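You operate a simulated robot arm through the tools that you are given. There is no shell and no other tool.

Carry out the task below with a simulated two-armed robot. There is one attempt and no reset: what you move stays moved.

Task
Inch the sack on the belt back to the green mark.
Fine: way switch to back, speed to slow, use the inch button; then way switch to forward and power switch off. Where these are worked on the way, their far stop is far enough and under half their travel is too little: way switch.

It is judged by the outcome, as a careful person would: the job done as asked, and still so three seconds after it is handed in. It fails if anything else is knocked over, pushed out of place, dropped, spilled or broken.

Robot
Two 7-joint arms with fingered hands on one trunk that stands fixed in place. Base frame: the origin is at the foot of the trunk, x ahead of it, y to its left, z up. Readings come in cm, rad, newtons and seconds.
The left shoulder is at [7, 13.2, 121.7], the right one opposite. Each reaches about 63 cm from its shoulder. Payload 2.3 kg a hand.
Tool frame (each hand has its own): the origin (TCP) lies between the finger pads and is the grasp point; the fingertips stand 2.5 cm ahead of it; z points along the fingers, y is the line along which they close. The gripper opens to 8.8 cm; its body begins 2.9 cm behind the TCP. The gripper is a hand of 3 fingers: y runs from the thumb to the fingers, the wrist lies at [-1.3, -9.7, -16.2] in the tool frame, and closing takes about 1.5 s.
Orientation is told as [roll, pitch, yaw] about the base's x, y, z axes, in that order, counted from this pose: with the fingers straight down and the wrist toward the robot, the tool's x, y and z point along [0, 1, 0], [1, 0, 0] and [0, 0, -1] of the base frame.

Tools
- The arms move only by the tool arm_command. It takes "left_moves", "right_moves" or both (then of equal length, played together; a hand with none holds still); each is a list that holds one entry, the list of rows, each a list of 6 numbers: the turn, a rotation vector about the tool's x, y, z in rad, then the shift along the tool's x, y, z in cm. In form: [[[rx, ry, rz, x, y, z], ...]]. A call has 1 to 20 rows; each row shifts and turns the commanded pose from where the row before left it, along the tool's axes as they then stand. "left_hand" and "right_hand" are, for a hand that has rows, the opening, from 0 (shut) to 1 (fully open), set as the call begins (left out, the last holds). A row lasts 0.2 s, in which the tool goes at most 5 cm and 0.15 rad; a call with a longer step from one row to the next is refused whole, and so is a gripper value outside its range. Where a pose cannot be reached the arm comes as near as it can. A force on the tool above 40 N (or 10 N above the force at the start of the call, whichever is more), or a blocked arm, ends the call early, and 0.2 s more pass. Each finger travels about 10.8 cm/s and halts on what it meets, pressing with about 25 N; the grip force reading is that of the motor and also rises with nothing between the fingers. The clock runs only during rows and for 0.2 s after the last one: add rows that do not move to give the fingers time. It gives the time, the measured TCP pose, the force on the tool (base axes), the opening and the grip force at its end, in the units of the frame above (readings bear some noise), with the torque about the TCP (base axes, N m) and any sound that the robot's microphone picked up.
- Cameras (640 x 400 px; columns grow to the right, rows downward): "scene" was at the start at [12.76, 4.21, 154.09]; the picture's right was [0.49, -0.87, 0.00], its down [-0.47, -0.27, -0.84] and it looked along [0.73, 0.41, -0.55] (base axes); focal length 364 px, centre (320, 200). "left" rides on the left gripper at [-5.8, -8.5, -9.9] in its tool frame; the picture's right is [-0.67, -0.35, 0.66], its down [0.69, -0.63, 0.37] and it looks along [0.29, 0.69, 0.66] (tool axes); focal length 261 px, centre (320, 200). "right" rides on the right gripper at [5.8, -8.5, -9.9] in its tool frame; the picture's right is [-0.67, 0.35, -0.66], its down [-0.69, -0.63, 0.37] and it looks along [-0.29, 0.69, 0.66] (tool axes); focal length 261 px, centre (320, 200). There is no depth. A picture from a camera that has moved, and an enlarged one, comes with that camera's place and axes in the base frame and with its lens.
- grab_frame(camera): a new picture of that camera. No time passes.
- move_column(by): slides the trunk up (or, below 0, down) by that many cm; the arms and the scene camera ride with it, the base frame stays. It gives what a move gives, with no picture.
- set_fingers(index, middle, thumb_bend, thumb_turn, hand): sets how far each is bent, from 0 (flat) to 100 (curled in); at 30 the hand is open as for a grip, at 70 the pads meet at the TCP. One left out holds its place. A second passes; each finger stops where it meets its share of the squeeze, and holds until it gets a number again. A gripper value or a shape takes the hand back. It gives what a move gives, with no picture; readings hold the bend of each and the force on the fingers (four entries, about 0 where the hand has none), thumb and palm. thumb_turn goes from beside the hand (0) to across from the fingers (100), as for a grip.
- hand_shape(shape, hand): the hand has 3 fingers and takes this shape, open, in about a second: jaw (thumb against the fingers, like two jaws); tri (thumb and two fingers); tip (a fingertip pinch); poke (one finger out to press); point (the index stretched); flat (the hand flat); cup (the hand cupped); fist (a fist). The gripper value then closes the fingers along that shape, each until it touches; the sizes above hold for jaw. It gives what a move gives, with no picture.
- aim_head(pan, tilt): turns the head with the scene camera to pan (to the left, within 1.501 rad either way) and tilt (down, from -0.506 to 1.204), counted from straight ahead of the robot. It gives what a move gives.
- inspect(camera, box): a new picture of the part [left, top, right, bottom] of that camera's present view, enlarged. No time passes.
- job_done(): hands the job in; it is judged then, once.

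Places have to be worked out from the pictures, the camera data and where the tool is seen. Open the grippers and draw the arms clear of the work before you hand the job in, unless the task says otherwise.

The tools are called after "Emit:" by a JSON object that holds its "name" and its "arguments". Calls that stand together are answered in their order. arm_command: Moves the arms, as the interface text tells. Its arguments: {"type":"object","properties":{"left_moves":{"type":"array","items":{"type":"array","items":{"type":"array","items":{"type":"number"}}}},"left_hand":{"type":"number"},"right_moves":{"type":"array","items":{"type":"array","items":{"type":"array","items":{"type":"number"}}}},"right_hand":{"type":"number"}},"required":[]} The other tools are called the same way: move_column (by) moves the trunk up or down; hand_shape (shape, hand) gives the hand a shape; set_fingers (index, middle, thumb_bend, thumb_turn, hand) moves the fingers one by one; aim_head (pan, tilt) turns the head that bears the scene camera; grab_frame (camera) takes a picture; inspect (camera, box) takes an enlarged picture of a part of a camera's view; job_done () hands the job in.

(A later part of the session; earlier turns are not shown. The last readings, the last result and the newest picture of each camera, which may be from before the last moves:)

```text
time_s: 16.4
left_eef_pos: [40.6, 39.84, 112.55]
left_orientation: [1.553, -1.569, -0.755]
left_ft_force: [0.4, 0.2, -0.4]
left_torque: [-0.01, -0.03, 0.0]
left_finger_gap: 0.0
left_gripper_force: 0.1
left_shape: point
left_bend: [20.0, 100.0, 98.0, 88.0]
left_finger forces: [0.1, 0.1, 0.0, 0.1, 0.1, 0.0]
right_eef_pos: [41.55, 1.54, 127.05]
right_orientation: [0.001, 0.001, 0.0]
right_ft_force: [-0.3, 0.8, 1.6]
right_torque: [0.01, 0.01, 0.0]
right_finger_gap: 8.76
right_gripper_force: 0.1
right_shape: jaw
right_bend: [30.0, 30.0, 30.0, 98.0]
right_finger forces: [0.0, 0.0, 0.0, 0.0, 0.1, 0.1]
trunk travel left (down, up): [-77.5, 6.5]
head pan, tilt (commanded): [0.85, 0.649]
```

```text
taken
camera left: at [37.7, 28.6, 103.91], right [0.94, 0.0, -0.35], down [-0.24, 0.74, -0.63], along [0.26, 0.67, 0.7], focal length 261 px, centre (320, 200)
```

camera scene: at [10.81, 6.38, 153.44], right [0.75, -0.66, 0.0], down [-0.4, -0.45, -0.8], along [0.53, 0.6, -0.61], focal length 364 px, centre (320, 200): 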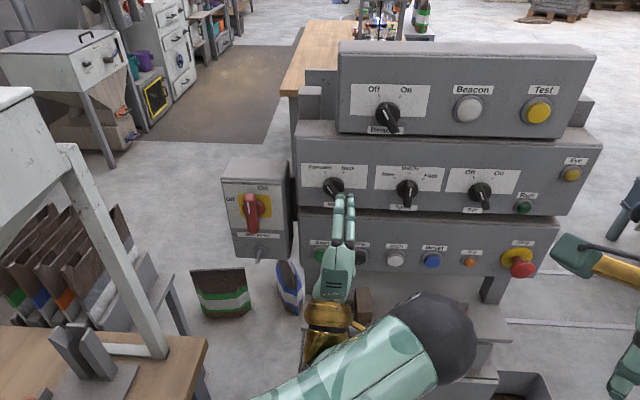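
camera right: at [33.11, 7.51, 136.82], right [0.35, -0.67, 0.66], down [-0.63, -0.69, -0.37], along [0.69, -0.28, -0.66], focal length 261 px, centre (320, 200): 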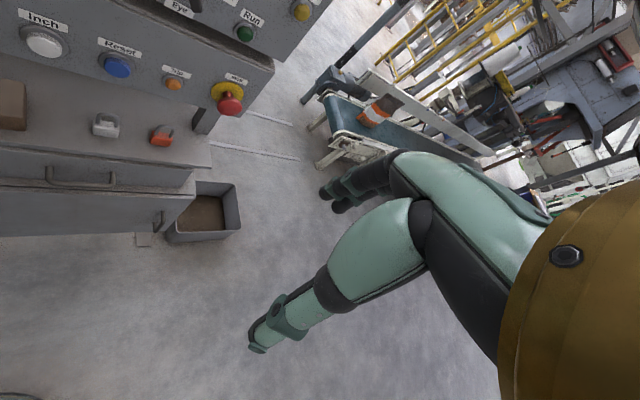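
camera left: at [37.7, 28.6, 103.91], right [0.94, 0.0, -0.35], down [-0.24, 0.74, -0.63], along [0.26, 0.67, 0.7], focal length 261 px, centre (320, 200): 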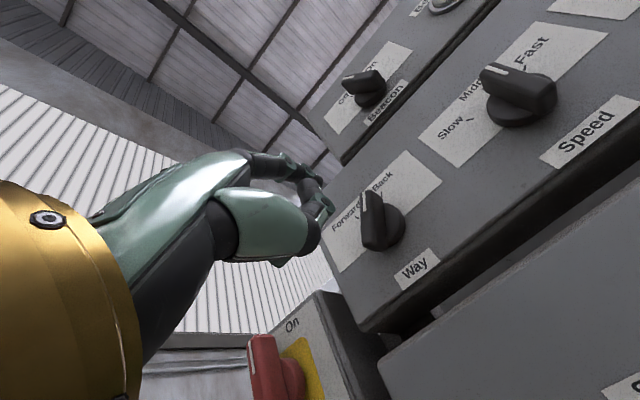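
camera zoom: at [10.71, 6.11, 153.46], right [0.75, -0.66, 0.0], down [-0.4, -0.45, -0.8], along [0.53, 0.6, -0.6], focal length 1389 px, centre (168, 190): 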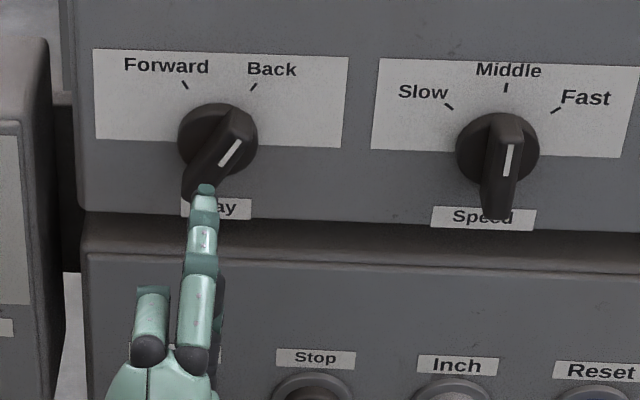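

Way now reads Back. Next I bring the index to the left of the lower end of the Speed bar, still off the face.

Emit:
{"name": "arm_command", "arguments": {"left_moves": [[[0, 0, 0, -2.6, -1.0, 0], [0, 0, 0, -2.6, -1.0, 0], [0, 0, 0, -2.6, -1.0, 0], [0, 0, 0, -2.6, -1.1, 0]]]}}

Emit:
{"name": "inspect", "arguments": {"camera": "scene", "box": [330, 150, 470, 255]}}

Emit:
{"name": "grab_frame", "arguments": {"camera": "left"}}

```text
time_s: 17.4
left_eef_pos: [48.37, 32.7, 108.39]
left_orientation: [0.927, -1.568, -0.13]
left_ft_force: [-0.1, 0.6, 0.0]
left_torque: [-0.03, 0.0, -0.02]
left_finger_gap: 0.0
left_gripper_force: 0.1
left_shape: point
left_bend: [20.0, 100.0, 98.0, 88.0]
left_finger forces: [0.0, 0.0, 0.1, 0.0, 0.0, 0.0]
right_eef_pos: [41.64, 1.68, 126.93]
right_orientation: [0.0, -0.001, 0.003]
right_ft_force: [0.7, -0.5, -1.2]
right_torque: [0.06, -0.02, 0.01]
right_finger_gap: 8.76
right_gripper_force: 0.0
right_shape: jaw
right_bend: [30.0, 30.0, 30.0, 98.0]
right_finger forces: [0.0, 0.0, 0.1, 0.0, 0.0, 0.1]
trunk travel left (down, up): [-77.5, 6.5]
head pan, tilt (commanded): [0.85, 0.649]
```

```text
3.81 times, centred on (400, 202) of scene
camera zoom: at [10.83, 6.3, 153.45], right [0.75, -0.66, 0.0], down [-0.4, -0.45, -0.8], along [0.53, 0.6, -0.6], focal length 1389 px, centre (15, 190)
```

zoom: 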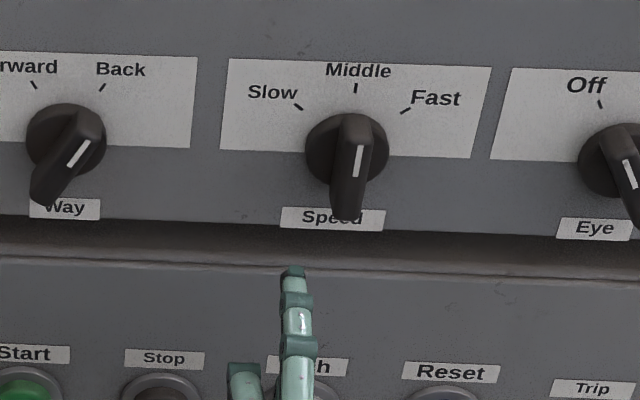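

```text
taken
camera left: at [45.39, 21.38, 99.8], right [0.94, 0.0, -0.35], down [-0.24, 0.74, -0.63], along [0.26, 0.67, 0.69], focal length 261 px, centre (320, 200)
```

left: 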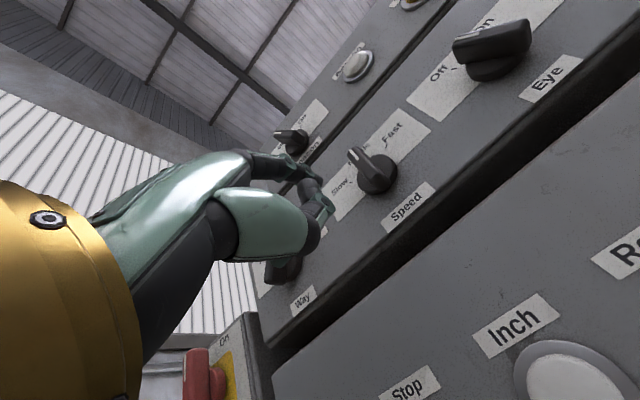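

The tip is below and left of the Speed bar as planned. I go in 4.9 cm toward the face, then start pushing right.

Emit:
{"name": "arm_command", "arguments": {"left_moves": [[[0, 0, 0, 0, 0, 1.7], [0, 0, 0, 0, 0, 1.7], [0, 0, 0, 0, 0, 1.5], [0, 0, 0, -0.35, 0, 0], [0, 0, 0, -0.35, 0, 0], [0, 0, 0, -0.35, 0, 0], [0, 0, 0, -0.35, 0, 0]]]}}

Emit:
{"name": "inspect", "arguments": {"camera": "scene", "box": [330, 150, 470, 255]}}

Emit:
{"name": "inspect", "arguments": {"camera": "left", "box": [240, 80, 480, 260]}}

```text
time_s: 19.0
left_eef_pos: [52.46, 35.31, 108.3]
left_orientation: [0.908, -1.567, -0.111]
left_ft_force: [0.4, 0.1, 0.6]
left_torque: [0.03, 0.01, -0.01]
left_finger_gap: 0.0
left_gripper_force: 0.1
left_shape: point
left_bend: [20.0, 100.0, 98.0, 88.0]
left_finger forces: [0.0, 0.0, 0.0, 0.1, 0.0, 0.0]
right_eef_pos: [41.66, 1.6, 126.97]
right_orientation: [-0.001, 0.001, 0.001]
right_ft_force: [0.2, -0.5, -0.6]
right_torque: [0.04, -0.01, -0.04]
right_finger_gap: 8.78
right_gripper_force: 0.1
right_shape: jaw
right_bend: [30.0, 30.0, 30.0, 98.0]
right_finger forces: [0.0, 0.0, 0.0, 0.0, 0.1, 0.0]
trunk travel left (down, up): [-77.5, 6.5]
head pan, tilt (commanded): [0.85, 0.649]
```

```text
3.81 times, centred on (400, 202) of scene
camera zoom: at [10.76, 6.32, 153.45], right [0.75, -0.66, 0.0], down [-0.4, -0.45, -0.8], along [0.53, 0.6, -0.6], focal length 1389 px, centre (15, 190)
```

zoom: 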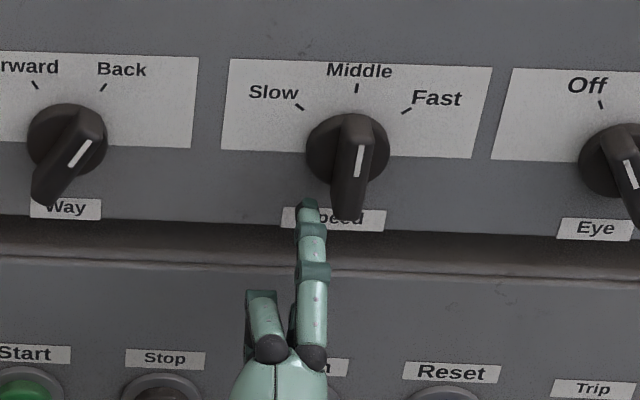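

```text
2.22 times, centred on (360, 170) of left
camera zoom: at [49.6, 24.09, 99.8], right [0.94, 0.0, -0.35], down [-0.24, 0.74, -0.63], along [0.26, 0.67, 0.69], focal length 579 px, centre (231, 267)
```

zoom: 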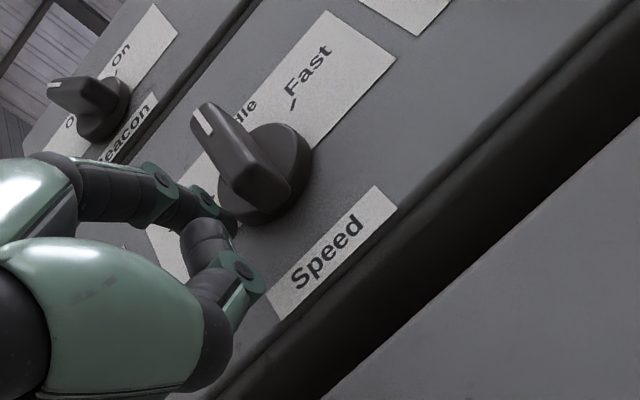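

The fingertip is just left of the lower end of the Speed bar with no contact yet. I push to the right in small steps.

Emit:
{"name": "arm_command", "arguments": {"left_moves": [[[0, 0, 0, -0.35, 0, 0], [0, 0, 0, -0.35, 0, 0], [0, 0, 0, -0.35, 0, 0], [0, 0, 0, -0.35, 0, 0], [0, 0, 0, -0.35, 0, 0]]]}}

Emit:
{"name": "inspect", "arguments": {"camera": "scene", "box": [330, 150, 470, 255]}}

Emit:
{"name": "inspect", "arguments": {"camera": "left", "box": [240, 80, 480, 260]}}

```text
time_s: 20.2
left_eef_pos: [53.71, 34.21, 108.3]
left_orientation: [0.395, -1.567, 0.404]
left_ft_force: [-1.4, 0.9, -0.5]
left_torque: [-0.08, -0.03, 0.02]
left_finger_gap: 8.05
left_gripper_force: 0.1
left_shape: point
left_bend: [20.0, 100.0, 98.0, 88.0]
left_finger forces: [0.9, 0.0, 0.0, 0.0, 0.1, 0.0]
right_eef_pos: [41.51, 1.63, 127.06]
right_orientation: [0.0, 0.001, 0.002]
right_ft_force: [0.1, -0.1, 0.3]
right_torque: [0.02, 0.03, 0.02]
right_finger_gap: 8.78
right_gripper_force: 0.1
right_shape: jaw
right_bend: [30.0, 30.0, 30.0, 98.0]
right_finger forces: [0.0, 0.0, 0.1, 0.1, 0.0, 0.0]
trunk travel left (down, up): [-77.5, 6.5]
head pan, tilt (commanded): [0.85, 0.649]
```

```text
3.81 times, centred on (400, 202) of scene
camera zoom: at [10.72, 6.39, 153.45], right [0.75, -0.66, 0.0], down [-0.4, -0.45, -0.8], along [0.53, 0.6, -0.6], focal length 1389 px, centre (15, 190)
```

zoom: 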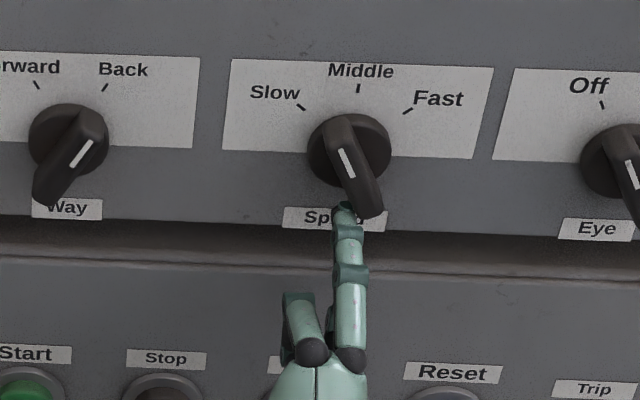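

```text
2.22 times, centred on (360, 170) of left
camera zoom: at [50.81, 22.9, 99.75], right [0.94, 0.0, -0.35], down [-0.24, 0.74, -0.63], along [0.26, 0.67, 0.69], focal length 579 px, centre (231, 267)
```

zoom: 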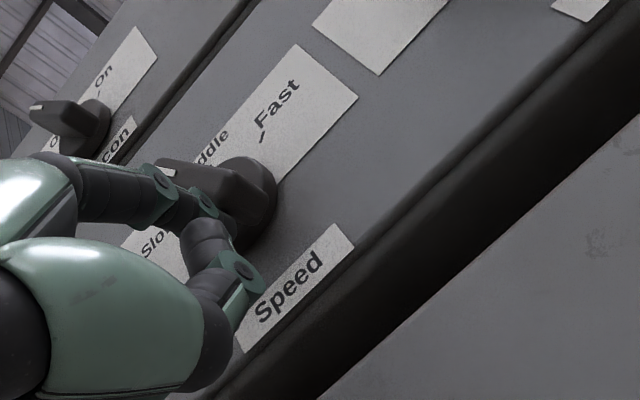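

The Speed pointer is swinging toward Slow. I continue pushing right.

Emit:
{"name": "arm_command", "arguments": {"left_moves": [[[0, 0, 0, -0.35, 0, 0], [0, 0, 0, -0.35, 0, 0], [0, 0, 0, -0.35, 0, 0], [0, 0, 0, -0.35, 0, 0]]]}}

Emit:
{"name": "inspect", "arguments": {"camera": "scene", "box": [330, 150, 470, 255]}}

Emit:
{"name": "inspect", "arguments": {"camera": "left", "box": [240, 80, 480, 260]}}

```text
time_s: 21.2
left_eef_pos: [54.75, 33.18, 108.32]
left_orientation: [0.699, -1.567, 0.099]
left_ft_force: [-0.1, 1.2, -1.0]
left_torque: [-0.06, -0.01, 0.02]
left_finger_gap: 8.05
left_gripper_force: 0.0
left_shape: point
left_bend: [21.0, 100.0, 98.0, 88.0]
left_finger forces: [1.4, 0.0, 0.1, 0.0, 0.0, 0.1]
right_eef_pos: [41.51, 1.7, 126.9]
right_orientation: [-0.001, 0.0, 0.004]
right_ft_force: [0.0, -0.5, 0.4]
right_torque: [0.03, 0.01, 0.02]
right_finger_gap: 8.76
right_gripper_force: 0.1
right_shape: jaw
right_bend: [30.0, 30.0, 30.0, 98.0]
right_finger forces: [0.0, 0.0, 0.0, 0.1, 0.1, 0.1]
trunk travel left (down, up): [-77.5, 6.5]
head pan, tilt (commanded): [0.85, 0.649]
```

```text
3.81 times, centred on (400, 202) of scene
camera zoom: at [10.8, 6.38, 153.44], right [0.75, -0.66, 0.0], down [-0.4, -0.45, -0.8], along [0.53, 0.6, -0.61], focal length 1389 px, centre (15, 190)
```

zoom: 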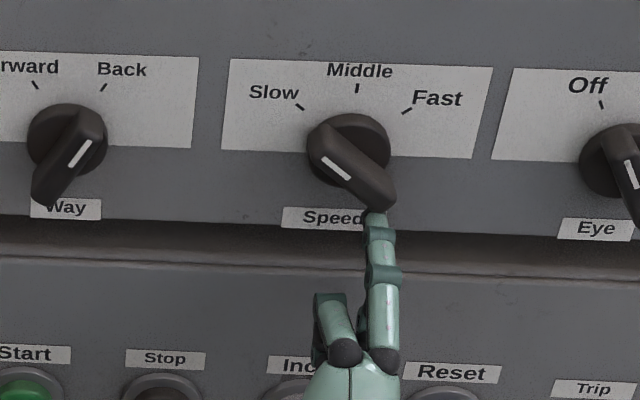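

```text
2.22 times, centred on (360, 170) of left
camera zoom: at [51.89, 21.89, 99.74], right [0.94, 0.0, -0.35], down [-0.24, 0.74, -0.63], along [0.26, 0.67, 0.69], focal length 579 px, centre (231, 267)
```

zoom: 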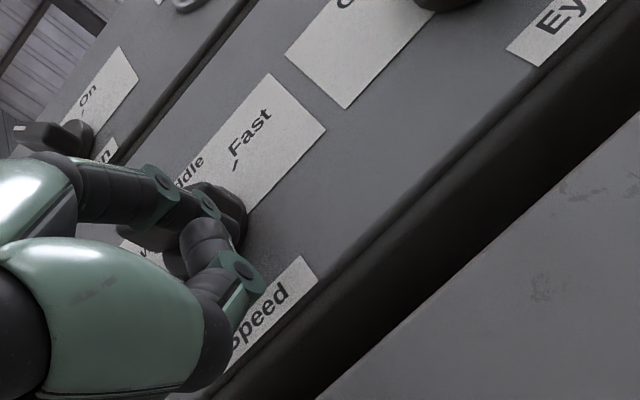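

Speed is close to Slow now. I push a little further right and slightly up to bring it onto its stop.

Emit:
{"name": "arm_command", "arguments": {"left_moves": [[[0, 0, 0, -0.25, 0.15, 0], [0, 0, 0, -0.25, 0.15, 0], [0, 0, 0, -0.2, 0.15, 0]]]}}

Emit:
{"name": "inspect", "arguments": {"camera": "scene", "box": [330, 150, 470, 255]}}

```text
time_s: 22.0
left_eef_pos: [55.21, 32.58, 108.97]
left_orientation: [1.198, -1.57, -0.398]
left_ft_force: [0.9, -0.6, 0.0]
left_torque: [0.02, 0.03, -0.01]
left_finger_gap: 8.05
left_gripper_force: 0.1
left_shape: point
left_bend: [20.0, 100.0, 98.0, 88.0]
left_finger forces: [0.7, 0.0, 0.0, 0.1, 0.0, 0.0]
right_eef_pos: [41.75, 1.58, 126.95]
right_orientation: [0.002, 0.001, -0.001]
right_ft_force: [-0.8, 0.3, 0.0]
right_torque: [-0.01, 0.03, 0.0]
right_finger_gap: 8.77
right_gripper_force: 0.0
right_shape: jaw
right_bend: [30.0, 30.0, 30.0, 98.0]
right_finger forces: [0.0, 0.0, 0.0, 0.0, 0.0, 0.0]
trunk travel left (down, up): [-77.5, 6.5]
head pan, tilt (commanded): [0.85, 0.649]
```

```text
3.81 times, centred on (400, 202) of scene
camera zoom: at [10.8, 6.25, 153.45], right [0.75, -0.66, 0.0], down [-0.4, -0.45, -0.8], along [0.53, 0.6, -0.6], focal length 1389 px, centre (15, 190)
```

zoom: 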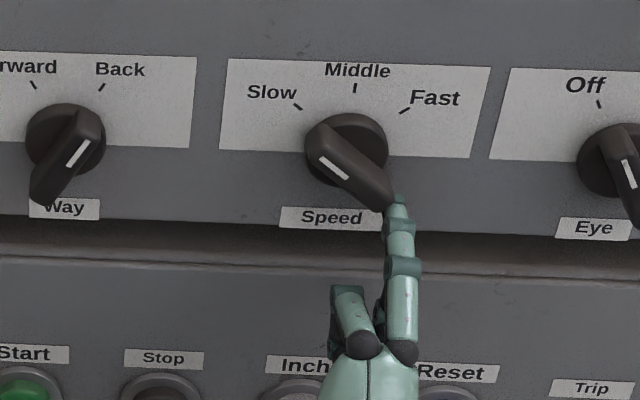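

The finger has slid off the end of the bar just short of certain. I drop below the bar, go back left, and push up under its lower end to seat it at Slow.

Emit:
{"name": "arm_command", "arguments": {"left_moves": [[[0, 0, 0, 0, -0.7, 0], [0, 0, 0, 0, -0.8, 0], [0, 0, 0, 0.8, 0, 0], [0, 0, 0, 0.8, 0, 0], [0, 0, 0, 0, 0.2, 0], [0, 0, 0, 0, 0.2, 0], [0, 0, 0, 0, 0.2, 0], [0, 0, 0, 0, 0.2, 0]]]}}

Emit:
{"name": "inspect", "arguments": {"camera": "scene", "box": [330, 150, 470, 255]}}

```text
time_s: 23.8
left_eef_pos: [53.84, 33.79, 108.07]
left_orientation: [0.954, -1.571, -0.156]
left_ft_force: [-0.5, -0.2, 0.7]
left_torque: [0.03, 0.03, -0.05]
left_finger_gap: 8.04
left_gripper_force: 0.0
left_shape: point
left_bend: [20.0, 100.0, 98.0, 88.0]
left_finger forces: [0.1, 0.1, 0.0, 0.1, 0.0, 0.0]
right_eef_pos: [41.47, 1.68, 127.05]
right_orientation: [0.0, 0.0, 0.002]
right_ft_force: [0.0, 0.4, -0.6]
right_torque: [0.02, -0.01, 0.05]
right_finger_gap: 8.76
right_gripper_force: 0.0
right_shape: jaw
right_bend: [30.0, 30.0, 30.0, 98.0]
right_finger forces: [0.1, 0.0, 0.0, 0.0, 0.1, 0.0]
trunk travel left (down, up): [-77.5, 6.5]
head pan, tilt (commanded): [0.85, 0.649]
```

```text
3.81 times, centred on (400, 202) of scene
camera zoom: at [10.76, 6.32, 153.45], right [0.75, -0.66, 0.0], down [-0.4, -0.45, -0.8], along [0.53, 0.6, -0.6], focal length 1389 px, centre (15, 190)
```

zoom: 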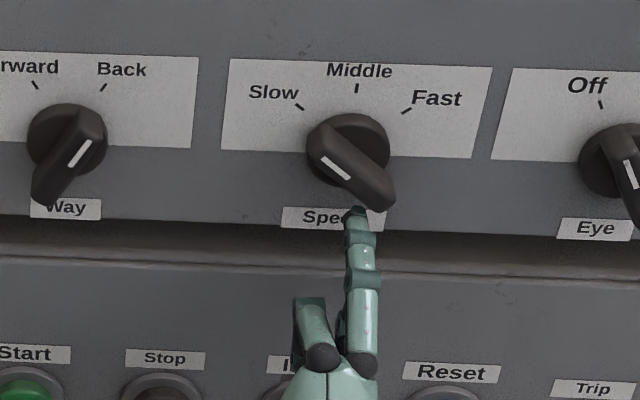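

No contact yet; the tip is just under the bar. I keep pushing up in small steps.

Emit:
{"name": "arm_command", "arguments": {"left_moves": [[[0, 0, 0, 0, 0.25, 0], [0, 0, 0, 0, 0.25, 0], [0, 0, 0, 0, 0.25, 0], [0, 0, 0, 0, 0.25, 0]]]}}

Emit:
{"name": "inspect", "arguments": {"camera": "scene", "box": [330, 150, 470, 255]}}

```text
time_s: 24.8
left_eef_pos: [54.03, 33.94, 109.1]
left_orientation: [0.361, -1.566, 0.438]
left_ft_force: [-1.0, -0.2, -2.7]
left_torque: [-0.04, -0.04, -0.01]
left_finger_gap: 8.05
left_gripper_force: 0.1
left_shape: point
left_bend: [22.0, 100.0, 98.0, 88.0]
left_finger forces: [3.0, 0.0, 0.1, 0.0, 0.1, 0.0]
right_eef_pos: [41.63, 1.66, 127.06]
right_orientation: [0.0, 0.001, 0.001]
right_ft_force: [0.5, 0.8, 0.1]
right_torque: [0.0, 0.03, 0.02]
right_finger_gap: 8.75
right_gripper_force: 0.1
right_shape: jaw
right_bend: [30.0, 30.0, 30.0, 98.0]
right_finger forces: [0.0, 0.0, 0.0, 0.1, 0.1, 0.0]
trunk travel left (down, up): [-77.5, 6.5]
head pan, tilt (commanded): [0.85, 0.649]
```

```text
3.81 times, centred on (400, 202) of scene
camera zoom: at [10.76, 6.43, 153.44], right [0.75, -0.66, 0.0], down [-0.4, -0.46, -0.8], along [0.53, 0.6, -0.61], focal length 1389 px, centre (15, 190)
```

zoom: 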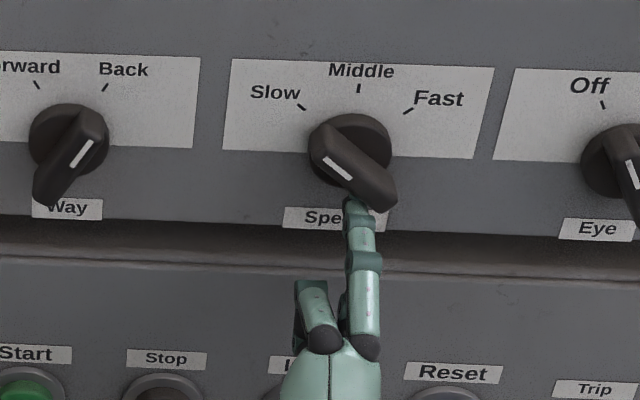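

Contact at 3 N and the knob is not turning, so it seems to be on its stop already. One more small push to confirm.

Emit:
{"name": "arm_command", "arguments": {"left_moves": [[[0, 0, 0, 0, 0.25, 0], [0, 0, 0, 0, 0.25, 0], [0, 0, 0, 0, 0, 0]]]}}

Emit:
{"name": "inspect", "arguments": {"camera": "scene", "box": [330, 150, 470, 255]}}

```text
time_s: 25.6
left_eef_pos: [54.07, 33.83, 109.58]
left_orientation: [0.311, -1.567, 0.489]
left_ft_force: [-3.1, 1.6, -5.4]
left_torque: [-0.04, -0.05, 0.04]
left_finger_gap: 8.06
left_gripper_force: 0.1
left_shape: point
left_bend: [24.0, 100.0, 98.0, 88.0]
left_finger forces: [5.4, 0.0, 0.1, 0.0, 0.0, 0.0]
right_eef_pos: [41.6, 1.88, 126.97]
right_orientation: [0.0, 0.001, 0.004]
right_ft_force: [0.9, -0.7, -0.6]
right_torque: [-0.02, -0.03, 0.01]
right_finger_gap: 8.77
right_gripper_force: 0.1
right_shape: jaw
right_bend: [30.0, 30.0, 30.0, 98.0]
right_finger forces: [0.0, 0.0, 0.0, 0.0, 0.1, 0.0]
trunk travel left (down, up): [-77.5, 6.5]
head pan, tilt (commanded): [0.85, 0.649]
```

```text
3.81 times, centred on (400, 202) of scene
camera zoom: at [10.73, 6.49, 153.44], right [0.75, -0.66, 0.0], down [-0.4, -0.46, -0.8], along [0.53, 0.6, -0.61], focal length 1389 px, centre (15, 190)
```

zoom: 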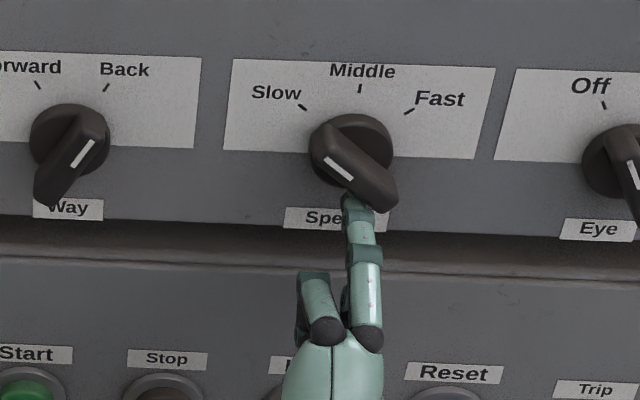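

The Speed knob holds firm at Slow under 5 N. I drop the finger off the bar and draw the hand back about 6 cm.

Emit:
{"name": "arm_command", "arguments": {"left_moves": [[[0, 0, 0, 0, -0.6, 0], [0, 0, 0, 0, -0.8, 0], [0, 0, 0, 0, 0, -2], [0, 0, 0, 0, 0, -2], [0, 0, 0, 0, 0, -2]]]}}

Emit:
{"name": "grab_frame", "arguments": {"camera": "scene"}}

Emit:
{"name": "grab_frame", "arguments": {"camera": "left"}}

```text
time_s: 26.8
left_eef_pos: [49.87, 29.35, 108.27]
left_orientation: [1.171, -1.566, -0.371]
left_ft_force: [0.7, -0.3, 0.1]
left_torque: [-0.02, -0.01, -0.02]
left_finger_gap: 8.06
left_gripper_force: 0.1
left_shape: point
left_bend: [20.0, 100.0, 98.0, 88.0]
left_finger forces: [0.0, 0.1, 0.1, 0.0, 0.0, 0.0]
right_eef_pos: [41.62, 1.56, 127.02]
right_orientation: [0.002, -0.001, 0.001]
right_ft_force: [0.0, 0.6, 0.0]
right_torque: [-0.01, -0.02, 0.04]
right_finger_gap: 8.75
right_gripper_force: 0.0
right_shape: jaw
right_bend: [30.0, 30.0, 30.0, 98.0]
right_finger forces: [0.0, 0.0, 0.0, 0.0, 0.0, 0.0]
trunk travel left (down, up): [-77.5, 6.5]
head pan, tilt (commanded): [0.85, 0.649]
```

```text
taken
camera scene: at [10.74, 6.22, 153.46], right [0.75, -0.66, 0.0], down [-0.4, -0.45, -0.8], along [0.53, 0.6, -0.6], focal length 364 px, centre (320, 200)
```

scene: 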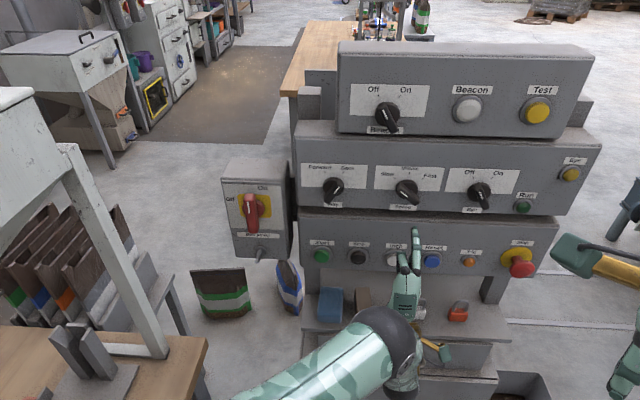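

```text
taken
camera left: at [46.93, 18.17, 99.68], right [0.94, 0.0, -0.35], down [-0.24, 0.74, -0.63], along [0.26, 0.67, 0.69], focal length 261 px, centre (320, 200)
```

left: 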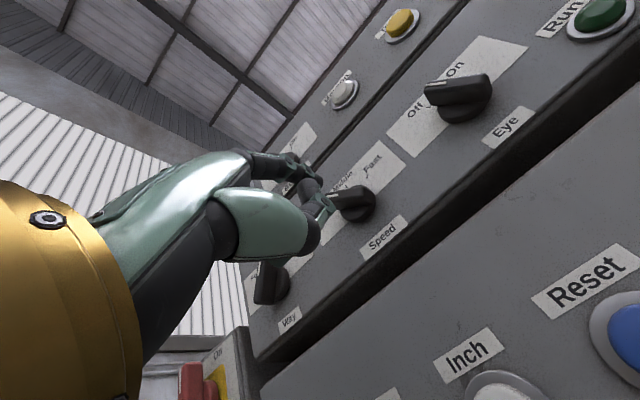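

The way and speed settings both look right. I now lower the right arm out of the head camera's line to the belt.

Emit:
{"name": "arm_command", "arguments": {"right_moves": [[[0, 0, 0, -3.2, -1.2, 2.8], [0, 0, 0, -3.2, -1.2, 2.8], [0, 0, 0, -3.2, -1.2, 2.8], [0, 0, 0, -3.2, -1.2, 2.8], [0, 0, 0, -3.2, -1.2, 2.8]]]}}

Emit:
{"name": "aim_head", "arguments": {"pan": -0.2, "tilt": 0.5}}

Emit:
{"name": "grab_frame", "arguments": {"camera": "scene"}}

```text
time_s: 28.0
left_eef_pos: [49.73, 29.38, 108.25]
left_orientation: [1.531, -1.569, -0.735]
left_ft_force: [0.4, -0.3, 0.4]
left_torque: [0.01, 0.0, 0.01]
left_finger_gap: 8.07
left_gripper_force: 0.0
left_shape: point
left_bend: [20.0, 100.0, 98.0, 88.0]
left_finger forces: [0.1, 0.0, 0.0, 0.0, 0.0, 0.0]
right_eef_pos: [35.52, -14.63, 112.83]
right_orientation: [0.005, -0.001, 0.002]
right_ft_force: [0.0, 0.5, 0.0]
right_torque: [-0.01, -0.02, 0.05]
right_finger_gap: 8.76
right_gripper_force: 0.0
right_shape: jaw
right_bend: [30.0, 30.0, 30.0, 98.0]
right_finger forces: [0.0, 0.1, 0.0, 0.0, 0.0, 0.0]
trunk travel left (down, up): [-77.5, 6.5]
head pan, tilt (commanded): [0.85, 0.649]
```

```text
time_s: 29.3
left_eef_pos: [49.85, 29.41, 108.25]
left_orientation: [0.85, -1.57, -0.049]
left_ft_force: [-0.5, -0.3, 0.5]
left_torque: [0.0, 0.03, 0.02]
left_finger_gap: 8.08
left_gripper_force: 0.0
left_shape: point
left_bend: [20.0, 100.0, 98.0, 88.0]
left_finger forces: [0.1, 0.0, 0.0, 0.0, 0.0, 0.1]
right_eef_pos: [35.7, -14.3, 112.99]
right_orientation: [0.001, 0.0, 0.001]
right_ft_force: [0.0, 0.7, 0.0]
right_torque: [-0.03, -0.01, -0.02]
right_finger_gap: 8.74
right_gripper_force: 0.0
right_shape: jaw
right_bend: [30.0, 30.0, 30.0, 98.0]
right_finger forces: [0.1, 0.1, 0.1, 0.0, 0.0, 0.1]
trunk travel left (down, up): [-77.5, 6.5]
head pan, tilt (commanded): [-0.201, 0.499]
```

```text
taken
camera scene: at [13.94, -2.02, 154.78], right [-0.2, -0.98, 0.0], down [-0.47, 0.09, -0.88], along [0.86, -0.17, -0.48], focal length 364 px, centre (320, 200)
```

scene: 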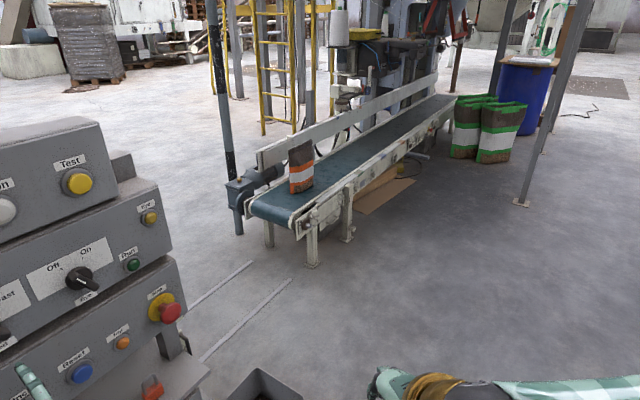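

The right arm is clear and the whole belt is in view. I enlarge it to fix the sack's place relative to the green marks.

Emit:
{"name": "inspect", "arguments": {"camera": "scene", "box": [230, 110, 370, 230]}}

Emit:
{"name": "inspect", "arguments": {"camera": "scene", "box": [280, 130, 370, 200]}}

```text
3.33 times, centred on (300, 170) of scene
camera zoom: at [13.94, -2.02, 154.78], right [-0.2, -0.98, 0.0], down [-0.47, 0.09, -0.88], along [0.86, -0.17, -0.48], focal length 1215 px, centre (387, 300)
```

zoom: 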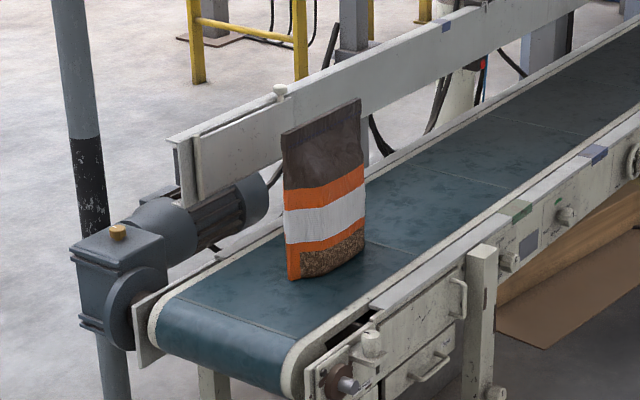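

```text
5.71 times, centred on (325, 165) of scene
camera zoom: at [13.94, -2.02, 154.78], right [-0.2, -0.98, 0.0], down [-0.47, 0.09, -0.88], along [0.86, -0.17, -0.48], focal length 2083 px, centre (291, 400)
```

zoom: 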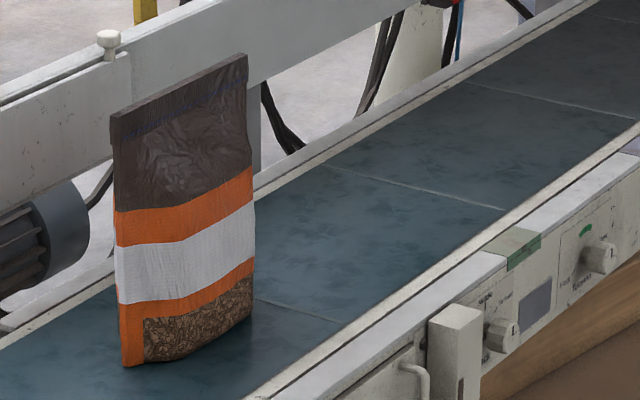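

The sack needs to go roughly 40 cm along the belt, away from this end, to stand between the green marks. I lower the trunk 14.6 cm to bring the finger to the height of the Inch button, which I put at about (56.9, 35.3, 99).

Emit:
{"name": "move_column", "arguments": {"by": -14.6}}

Emit:
{"name": "aim_head", "arguments": {"pan": 0.5, "tilt": 0.5}}

Emit:
{"name": "grab_frame", "arguments": {"camera": "scene"}}

Emit:
{"name": "grab_frame", "arguments": {"camera": "left"}}

```text
time_s: 31.1
left_eef_pos: [49.79, 29.46, 93.59]
left_orientation: [0.837, -1.569, -0.036]
left_ft_force: [0.0, 1.6, 0.7]
left_torque: [0.02, -0.01, 0.02]
left_finger_gap: 8.07
left_gripper_force: 0.1
left_shape: point
left_bend: [20.0, 100.0, 98.0, 88.0]
left_finger forces: [0.0, 0.1, 0.0, 0.1, 0.0, 0.1]
right_eef_pos: [35.66, -14.37, 98.31]
right_orientation: [-0.001, 0.0, 0.002]
right_ft_force: [-0.4, 0.1, 0.2]
right_torque: [0.02, -0.02, 0.04]
right_finger_gap: 8.78
right_gripper_force: 0.1
right_shape: jaw
right_bend: [30.0, 30.0, 30.0, 98.0]
right_finger forces: [0.0, 0.1, 0.0, 0.1, 0.0, 0.0]
trunk travel left (down, up): [-62.9, 21.1]
head pan, tilt (commanded): [-0.201, 0.499]
```

```text
time_s: 32.1
left_eef_pos: [49.81, 29.45, 93.59]
left_orientation: [0.862, -1.569, -0.062]
left_ft_force: [-0.3, -0.2, 0.0]
left_torque: [0.05, -0.01, 0.02]
left_finger_gap: 8.05
left_gripper_force: 0.1
left_shape: point
left_bend: [20.0, 100.0, 98.0, 88.0]
left_finger forces: [0.1, 0.0, 0.0, 0.0, 0.0, 0.0]
right_eef_pos: [35.56, -14.44, 98.37]
right_orientation: [0.002, 0.001, 0.002]
right_ft_force: [0.2, -0.6, -0.5]
right_torque: [0.01, 0.02, 0.01]
right_finger_gap: 8.77
right_gripper_force: 0.0
right_shape: jaw
right_bend: [30.0, 30.0, 30.0, 98.0]
right_finger forces: [0.0, 0.0, 0.0, 0.1, 0.0, 0.0]
trunk travel left (down, up): [-62.9, 21.1]
head pan, tilt (commanded): [0.499, 0.499]
```

```text
taken
camera scene: at [13.01, 4.13, 140.19], right [0.48, -0.88, 0.0], down [-0.42, -0.23, -0.88], along [0.77, 0.42, -0.48], focal length 364 px, centre (320, 200)
```

scene: 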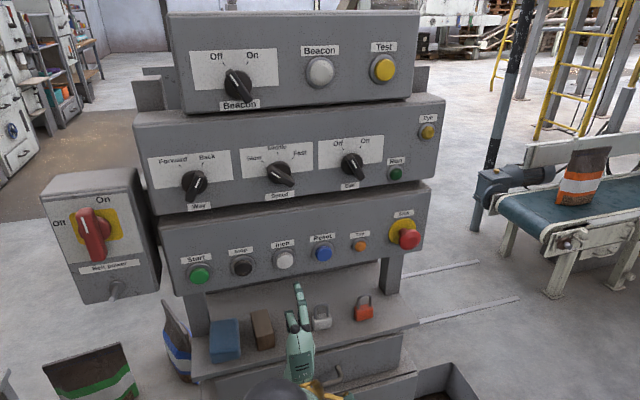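

```text
taken
camera left: at [46.96, 18.24, 85.06], right [0.94, 0.0, -0.35], down [-0.24, 0.74, -0.63], along [0.26, 0.67, 0.69], focal length 261 px, centre (320, 200)
```

left: 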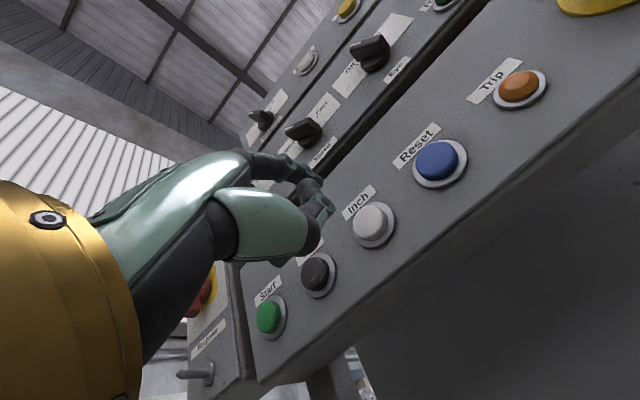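

The Inch button triangulates to (56.9, 35.4, 98.4); the fingertip is about 0.6 cm too far right and a touch low. I line it up and come to about 1.5 cm from the button.

Emit:
{"name": "arm_command", "arguments": {"left_moves": [[[0, 0, 0, 0.6, 0.5, 1.2], [0, 0, 0, 0, 0, 1.3], [0, 0, 0, 0, 0, 1.3], [0, 0, 0, 0, 0, 1.2]]]}}

Emit:
{"name": "inspect", "arguments": {"camera": "scene", "box": [220, 210, 360, 315]}}

Emit:
{"name": "inspect", "arguments": {"camera": "left", "box": [240, 120, 480, 300]}}

```text
time_s: 33.1
left_eef_pos: [53.03, 33.54, 94.09]
left_orientation: [0.843, -1.566, -0.041]
left_ft_force: [-0.2, 0.3, 0.0]
left_torque: [-0.01, 0.01, 0.03]
left_finger_gap: 8.07
left_gripper_force: 0.1
left_shape: point
left_bend: [20.0, 100.0, 98.0, 88.0]
left_finger forces: [0.0, 0.1, 0.0, 0.0, 0.1, 0.0]
right_eef_pos: [35.65, -14.31, 98.41]
right_orientation: [0.0, 0.0, 0.002]
right_ft_force: [-0.2, 0.2, -0.3]
right_torque: [-0.01, 0.0, -0.02]
right_finger_gap: 8.75
right_gripper_force: 0.1
right_shape: jaw
right_bend: [30.0, 30.0, 30.0, 98.0]
right_finger forces: [0.0, 0.1, 0.0, 0.0, 0.1, 0.0]
trunk travel left (down, up): [-62.9, 21.1]
head pan, tilt (commanded): [0.499, 0.499]
```

```text
3.81 times, centred on (290, 262) of scene
camera zoom: at [13.02, 4.18, 140.18], right [0.48, -0.88, 0.0], down [-0.42, -0.23, -0.88], along [0.77, 0.42, -0.48], focal length 1389 px, centre (434, -38)
```

zoom: 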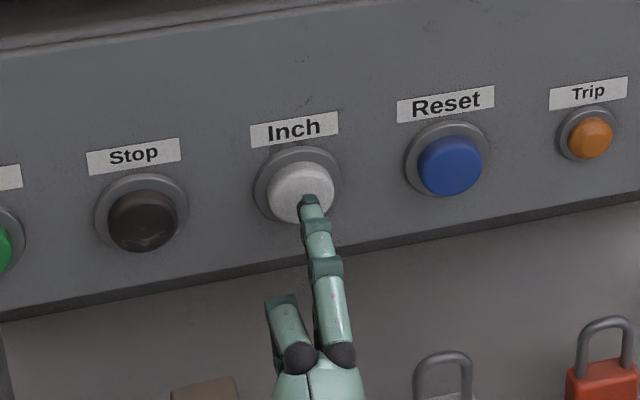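

```text
2.22 times, centred on (360, 210) of left
camera zoom: at [50.17, 22.26, 85.53], right [0.94, 0.0, -0.35], down [-0.24, 0.74, -0.63], along [0.26, 0.67, 0.69], focal length 579 px, centre (231, 178)
```

zoom: 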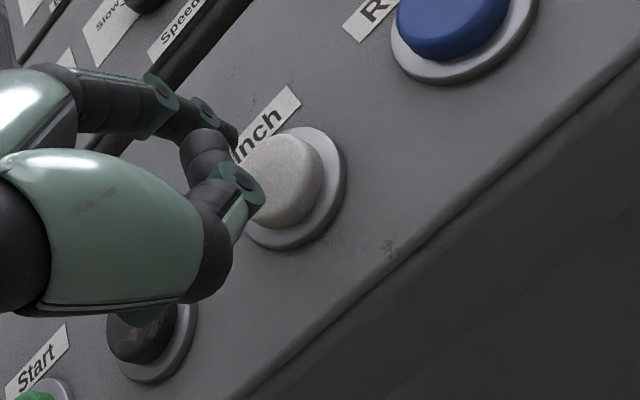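

The fingertip is nearly centred on the Inch button, about 0.7 cm short of it. I turn the head to watch the belt before pressing.

Emit:
{"name": "aim_head", "arguments": {"pan": -0.25, "tilt": 0.4}}

Emit:
{"name": "grab_frame", "arguments": {"camera": "scene"}}

Emit:
{"name": "inspect", "arguments": {"camera": "scene", "box": [240, 110, 400, 230]}}

```text
time_s: 34.2
left_eef_pos: [53.07, 33.39, 94.07]
left_orientation: [0.816, -1.568, -0.017]
left_ft_force: [-0.7, 0.7, -0.2]
left_torque: [-0.01, 0.0, 0.0]
left_finger_gap: 8.08
left_gripper_force: 0.0
left_shape: point
left_bend: [20.0, 100.0, 98.0, 88.0]
left_finger forces: [0.0, 0.0, 0.1, 0.0, 0.0, 0.1]
right_eef_pos: [35.7, -14.28, 98.31]
right_orientation: [-0.001, 0.0, 0.002]
right_ft_force: [-0.2, 0.3, 0.0]
right_torque: [0.04, 0.02, 0.0]
right_finger_gap: 8.74
right_gripper_force: 0.1
right_shape: jaw
right_bend: [30.0, 30.0, 30.0, 98.0]
right_finger forces: [0.1, 0.0, 0.0, 0.0, 0.1, 0.1]
trunk travel left (down, up): [-62.9, 21.1]
head pan, tilt (commanded): [-0.25, 0.4]
```

```text
taken
camera scene: at [14.0, -2.48, 141.1], right [-0.25, -0.97, 0.0], down [-0.38, 0.1, -0.92], along [0.89, -0.23, -0.39], focal length 364 px, centre (320, 200)
```

scene: 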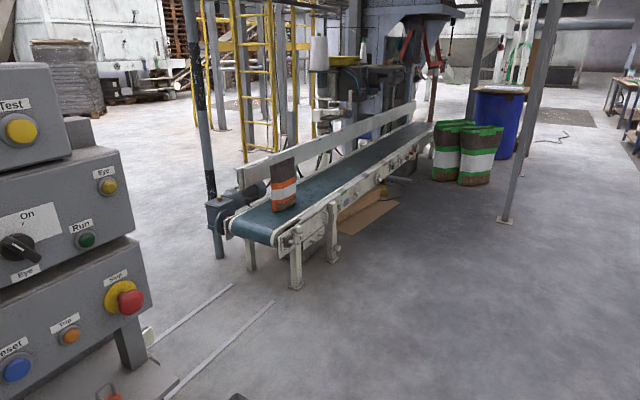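

```text
3.33 times, centred on (320, 170) of scene
camera zoom: at [14.0, -2.48, 141.1], right [-0.25, -0.97, 0.0], down [-0.38, 0.1, -0.92], along [0.89, -0.23, -0.39], focal length 1215 px, centre (320, 300)
```

zoom: 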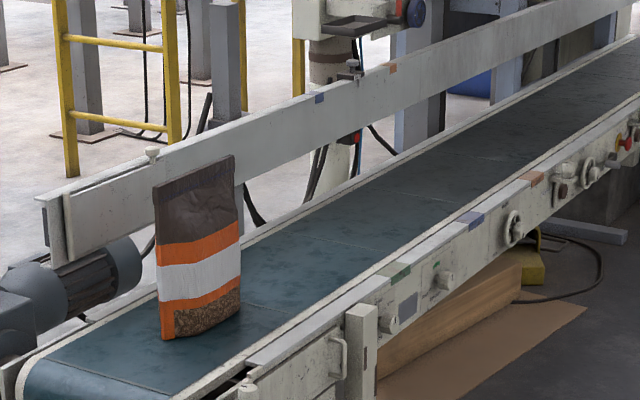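

I now press gently in short steps, ready to check the belt straight after.

Emit:
{"name": "arm_command", "arguments": {"left_moves": [[[0, 0, 0, 0.25, -0.2, 0.4], [0, 0, 0, 0, 0, 0.4], [0, 0, 0, 0, 0, 0.3]]]}}

Emit:
{"name": "inspect", "arguments": {"camera": "scene", "box": [240, 110, 400, 230]}}

Emit:
{"name": "inspect", "arguments": {"camera": "left", "box": [240, 120, 480, 300]}}

```text
time_s: 35.0
left_eef_pos: [53.46, 34.45, 93.96]
left_orientation: [0.754, -1.57, 0.045]
left_ft_force: [0.0, -0.3, 0.6]
left_torque: [0.0, -0.02, 0.02]
left_finger_gap: 8.06
left_gripper_force: 0.0
left_shape: point
left_bend: [20.0, 100.0, 98.0, 88.0]
left_finger forces: [0.1, 0.0, 0.0, 0.0, 0.0, 0.0]
right_eef_pos: [35.61, -14.41, 98.42]
right_orientation: [-0.001, -0.001, 0.002]
right_ft_force: [0.2, 0.0, 0.3]
right_torque: [0.05, -0.01, -0.02]
right_finger_gap: 8.77
right_gripper_force: 0.0
right_shape: jaw
right_bend: [30.0, 30.0, 30.0, 98.0]
right_finger forces: [0.0, 0.0, 0.0, 0.1, 0.1, 0.0]
trunk travel left (down, up): [-62.9, 21.1]
head pan, tilt (commanded): [-0.25, 0.4]
```

```text
3.33 times, centred on (320, 170) of scene
camera zoom: at [14.0, -2.49, 141.1], right [-0.25, -0.97, 0.0], down [-0.38, 0.1, -0.92], along [0.89, -0.23, -0.39], focal length 1215 px, centre (320, 300)
```

zoom: 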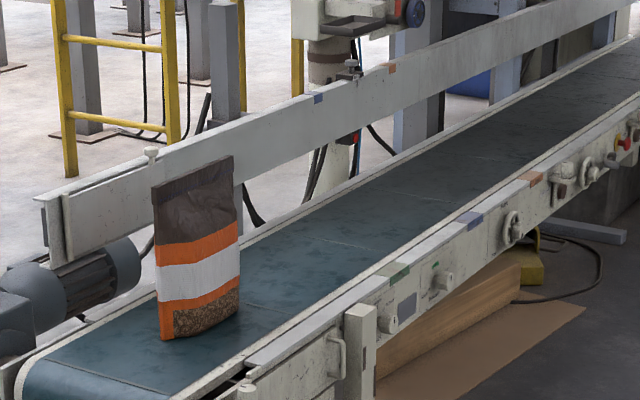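

```text
2.22 times, centred on (360, 210) of left
camera zoom: at [50.7, 23.16, 85.42], right [0.94, 0.0, -0.35], down [-0.24, 0.74, -0.63], along [0.26, 0.67, 0.69], focal length 579 px, centre (231, 178)
```

zoom: 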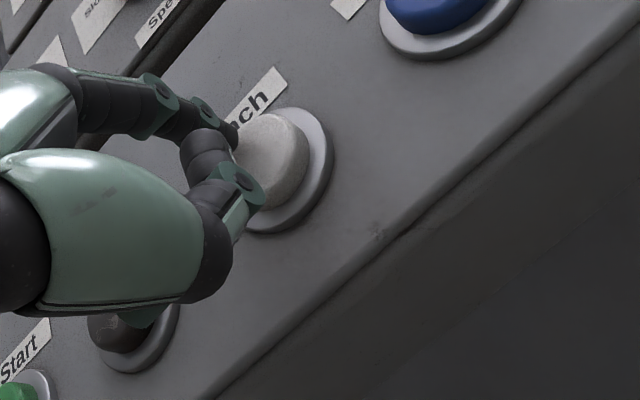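

No contact yet, and the tip may sit high on the button. I aim the head so that both the button and the belt are in one view.

Emit:
{"name": "aim_head", "arguments": {"pan": 0.12, "tilt": 0.45}}

Emit:
{"name": "grab_frame", "arguments": {"camera": "scene"}}

Emit:
{"name": "inspect", "arguments": {"camera": "scene", "box": [60, 200, 200, 305]}}

```text
time_s: 35.9
left_eef_pos: [53.49, 34.44, 94.01]
left_orientation: [0.857, -1.57, -0.057]
left_ft_force: [0.0, 0.3, -0.8]
left_torque: [-0.02, -0.02, -0.01]
left_finger_gap: 8.09
left_gripper_force: 0.0
left_shape: point
left_bend: [20.0, 100.0, 98.0, 88.0]
left_finger forces: [0.0, 0.1, 0.0, 0.1, 0.1, 0.0]
right_eef_pos: [35.61, -14.34, 98.32]
right_orientation: [0.0, 0.001, 0.001]
right_ft_force: [0.7, -0.3, -0.2]
right_torque: [0.01, 0.01, -0.04]
right_finger_gap: 8.77
right_gripper_force: 0.1
right_shape: jaw
right_bend: [30.0, 30.0, 30.0, 98.0]
right_finger forces: [0.0, 0.1, 0.0, 0.0, 0.0, 0.0]
trunk travel left (down, up): [-62.9, 21.1]
head pan, tilt (commanded): [0.12, 0.45]
```

```text
taken
camera scene: at [14.15, 0.88, 140.63], right [0.12, -0.99, 0.0], down [-0.43, -0.05, -0.9], along [0.89, 0.11, -0.44], focal length 364 px, centre (320, 200)
```

scene: 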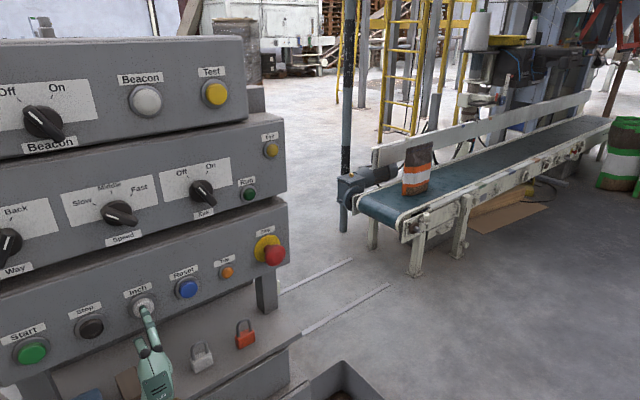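

```text
3.81 times, centred on (130, 252) of scene
camera zoom: at [14.15, 0.88, 140.63], right [0.12, -0.99, 0.0], down [-0.43, -0.05, -0.9], along [0.89, 0.11, -0.44], focal length 1389 px, centre (1044, 0)
```

zoom: 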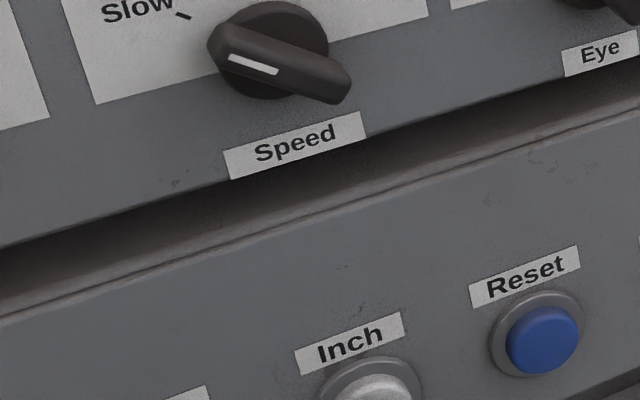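

This view holds both the button and the belt. I enlarge the button area.

Emit:
{"name": "inspect", "arguments": {"camera": "scene", "box": [90, 275, 200, 355]}}

Emit:
{"name": "inspect", "arguments": {"camera": "scene", "box": [370, 110, 530, 230]}}

```text
5.00 times, centred on (145, 315) of scene
camera zoom: at [14.15, 0.88, 140.63], right [0.12, -0.99, 0.0], down [-0.43, -0.05, -0.9], along [0.89, 0.11, -0.44], focal length 1822 px, centre (1195, -375)
```

zoom: 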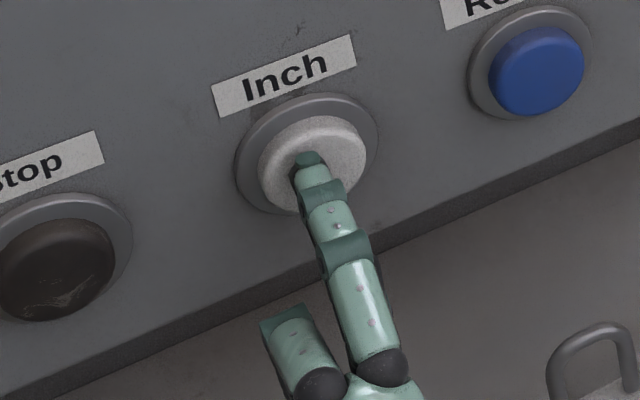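

```text
3.33 times, centred on (450, 170) of scene
camera zoom: at [14.15, 0.88, 140.63], right [0.12, -0.99, 0.0], down [-0.43, -0.05, -0.9], along [0.89, 0.11, -0.44], focal length 1215 px, centre (-113, 300)
```

zoom: 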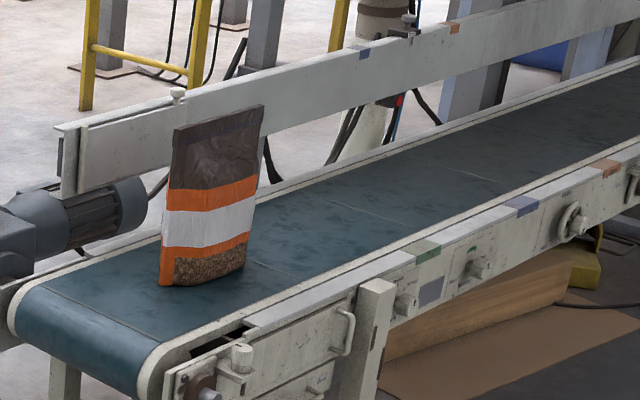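

The tip is on the button's centre line, and the belt view gives a good baseline. I press on in small steps.

Emit:
{"name": "arm_command", "arguments": {"left_moves": [[[0, 0, 0, 0, -0.3, 0.3], [0, 0, 0, 0, 0, 0.3]]]}}

Emit:
{"name": "inspect", "arguments": {"camera": "scene", "box": [90, 275, 200, 355]}}

Emit:
{"name": "inspect", "arguments": {"camera": "scene", "box": [370, 110, 530, 230]}}

```text
time_s: 36.5
left_eef_pos: [53.79, 34.79, 93.61]
left_orientation: [0.971, -1.567, -0.172]
left_ft_force: [-0.1, -0.7, -1.0]
left_torque: [0.06, -0.02, -0.01]
left_finger_gap: 0.0
left_gripper_force: 0.1
left_shape: point
left_bend: [20.0, 100.0, 98.0, 88.0]
left_finger forces: [1.3, 0.1, 0.0, 0.0, 0.0, 0.0]
right_eef_pos: [35.63, -14.31, 98.3]
right_orientation: [0.001, 0.0, 0.003]
right_ft_force: [1.1, 0.7, -0.5]
right_torque: [0.04, 0.0, -0.04]
right_finger_gap: 8.76
right_gripper_force: 0.1
right_shape: jaw
right_bend: [30.0, 30.0, 30.0, 98.0]
right_finger forces: [0.0, 0.0, 0.1, 0.0, 0.0, 0.0]
trunk travel left (down, up): [-62.9, 21.1]
head pan, tilt (commanded): [0.12, 0.45]
```

```text
5.00 times, centred on (145, 315) of scene
camera zoom: at [14.1, 0.83, 140.64], right [0.12, -0.99, 0.0], down [-0.43, -0.05, -0.9], along [0.89, 0.11, -0.44], focal length 1822 px, centre (1195, -375)
```

zoom: 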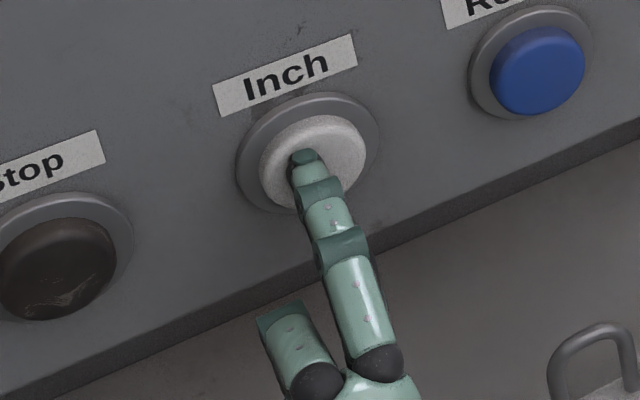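

```text
3.33 times, centred on (450, 170) of scene
camera zoom: at [14.1, 0.83, 140.64], right [0.12, -0.99, 0.0], down [-0.43, -0.05, -0.9], along [0.89, 0.11, -0.44], focal length 1215 px, centre (-113, 300)
```

zoom: 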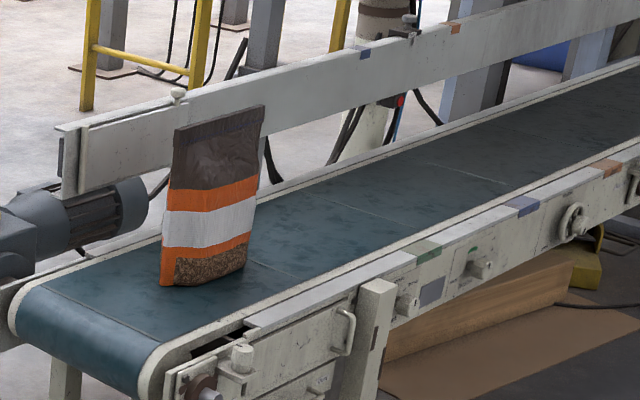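

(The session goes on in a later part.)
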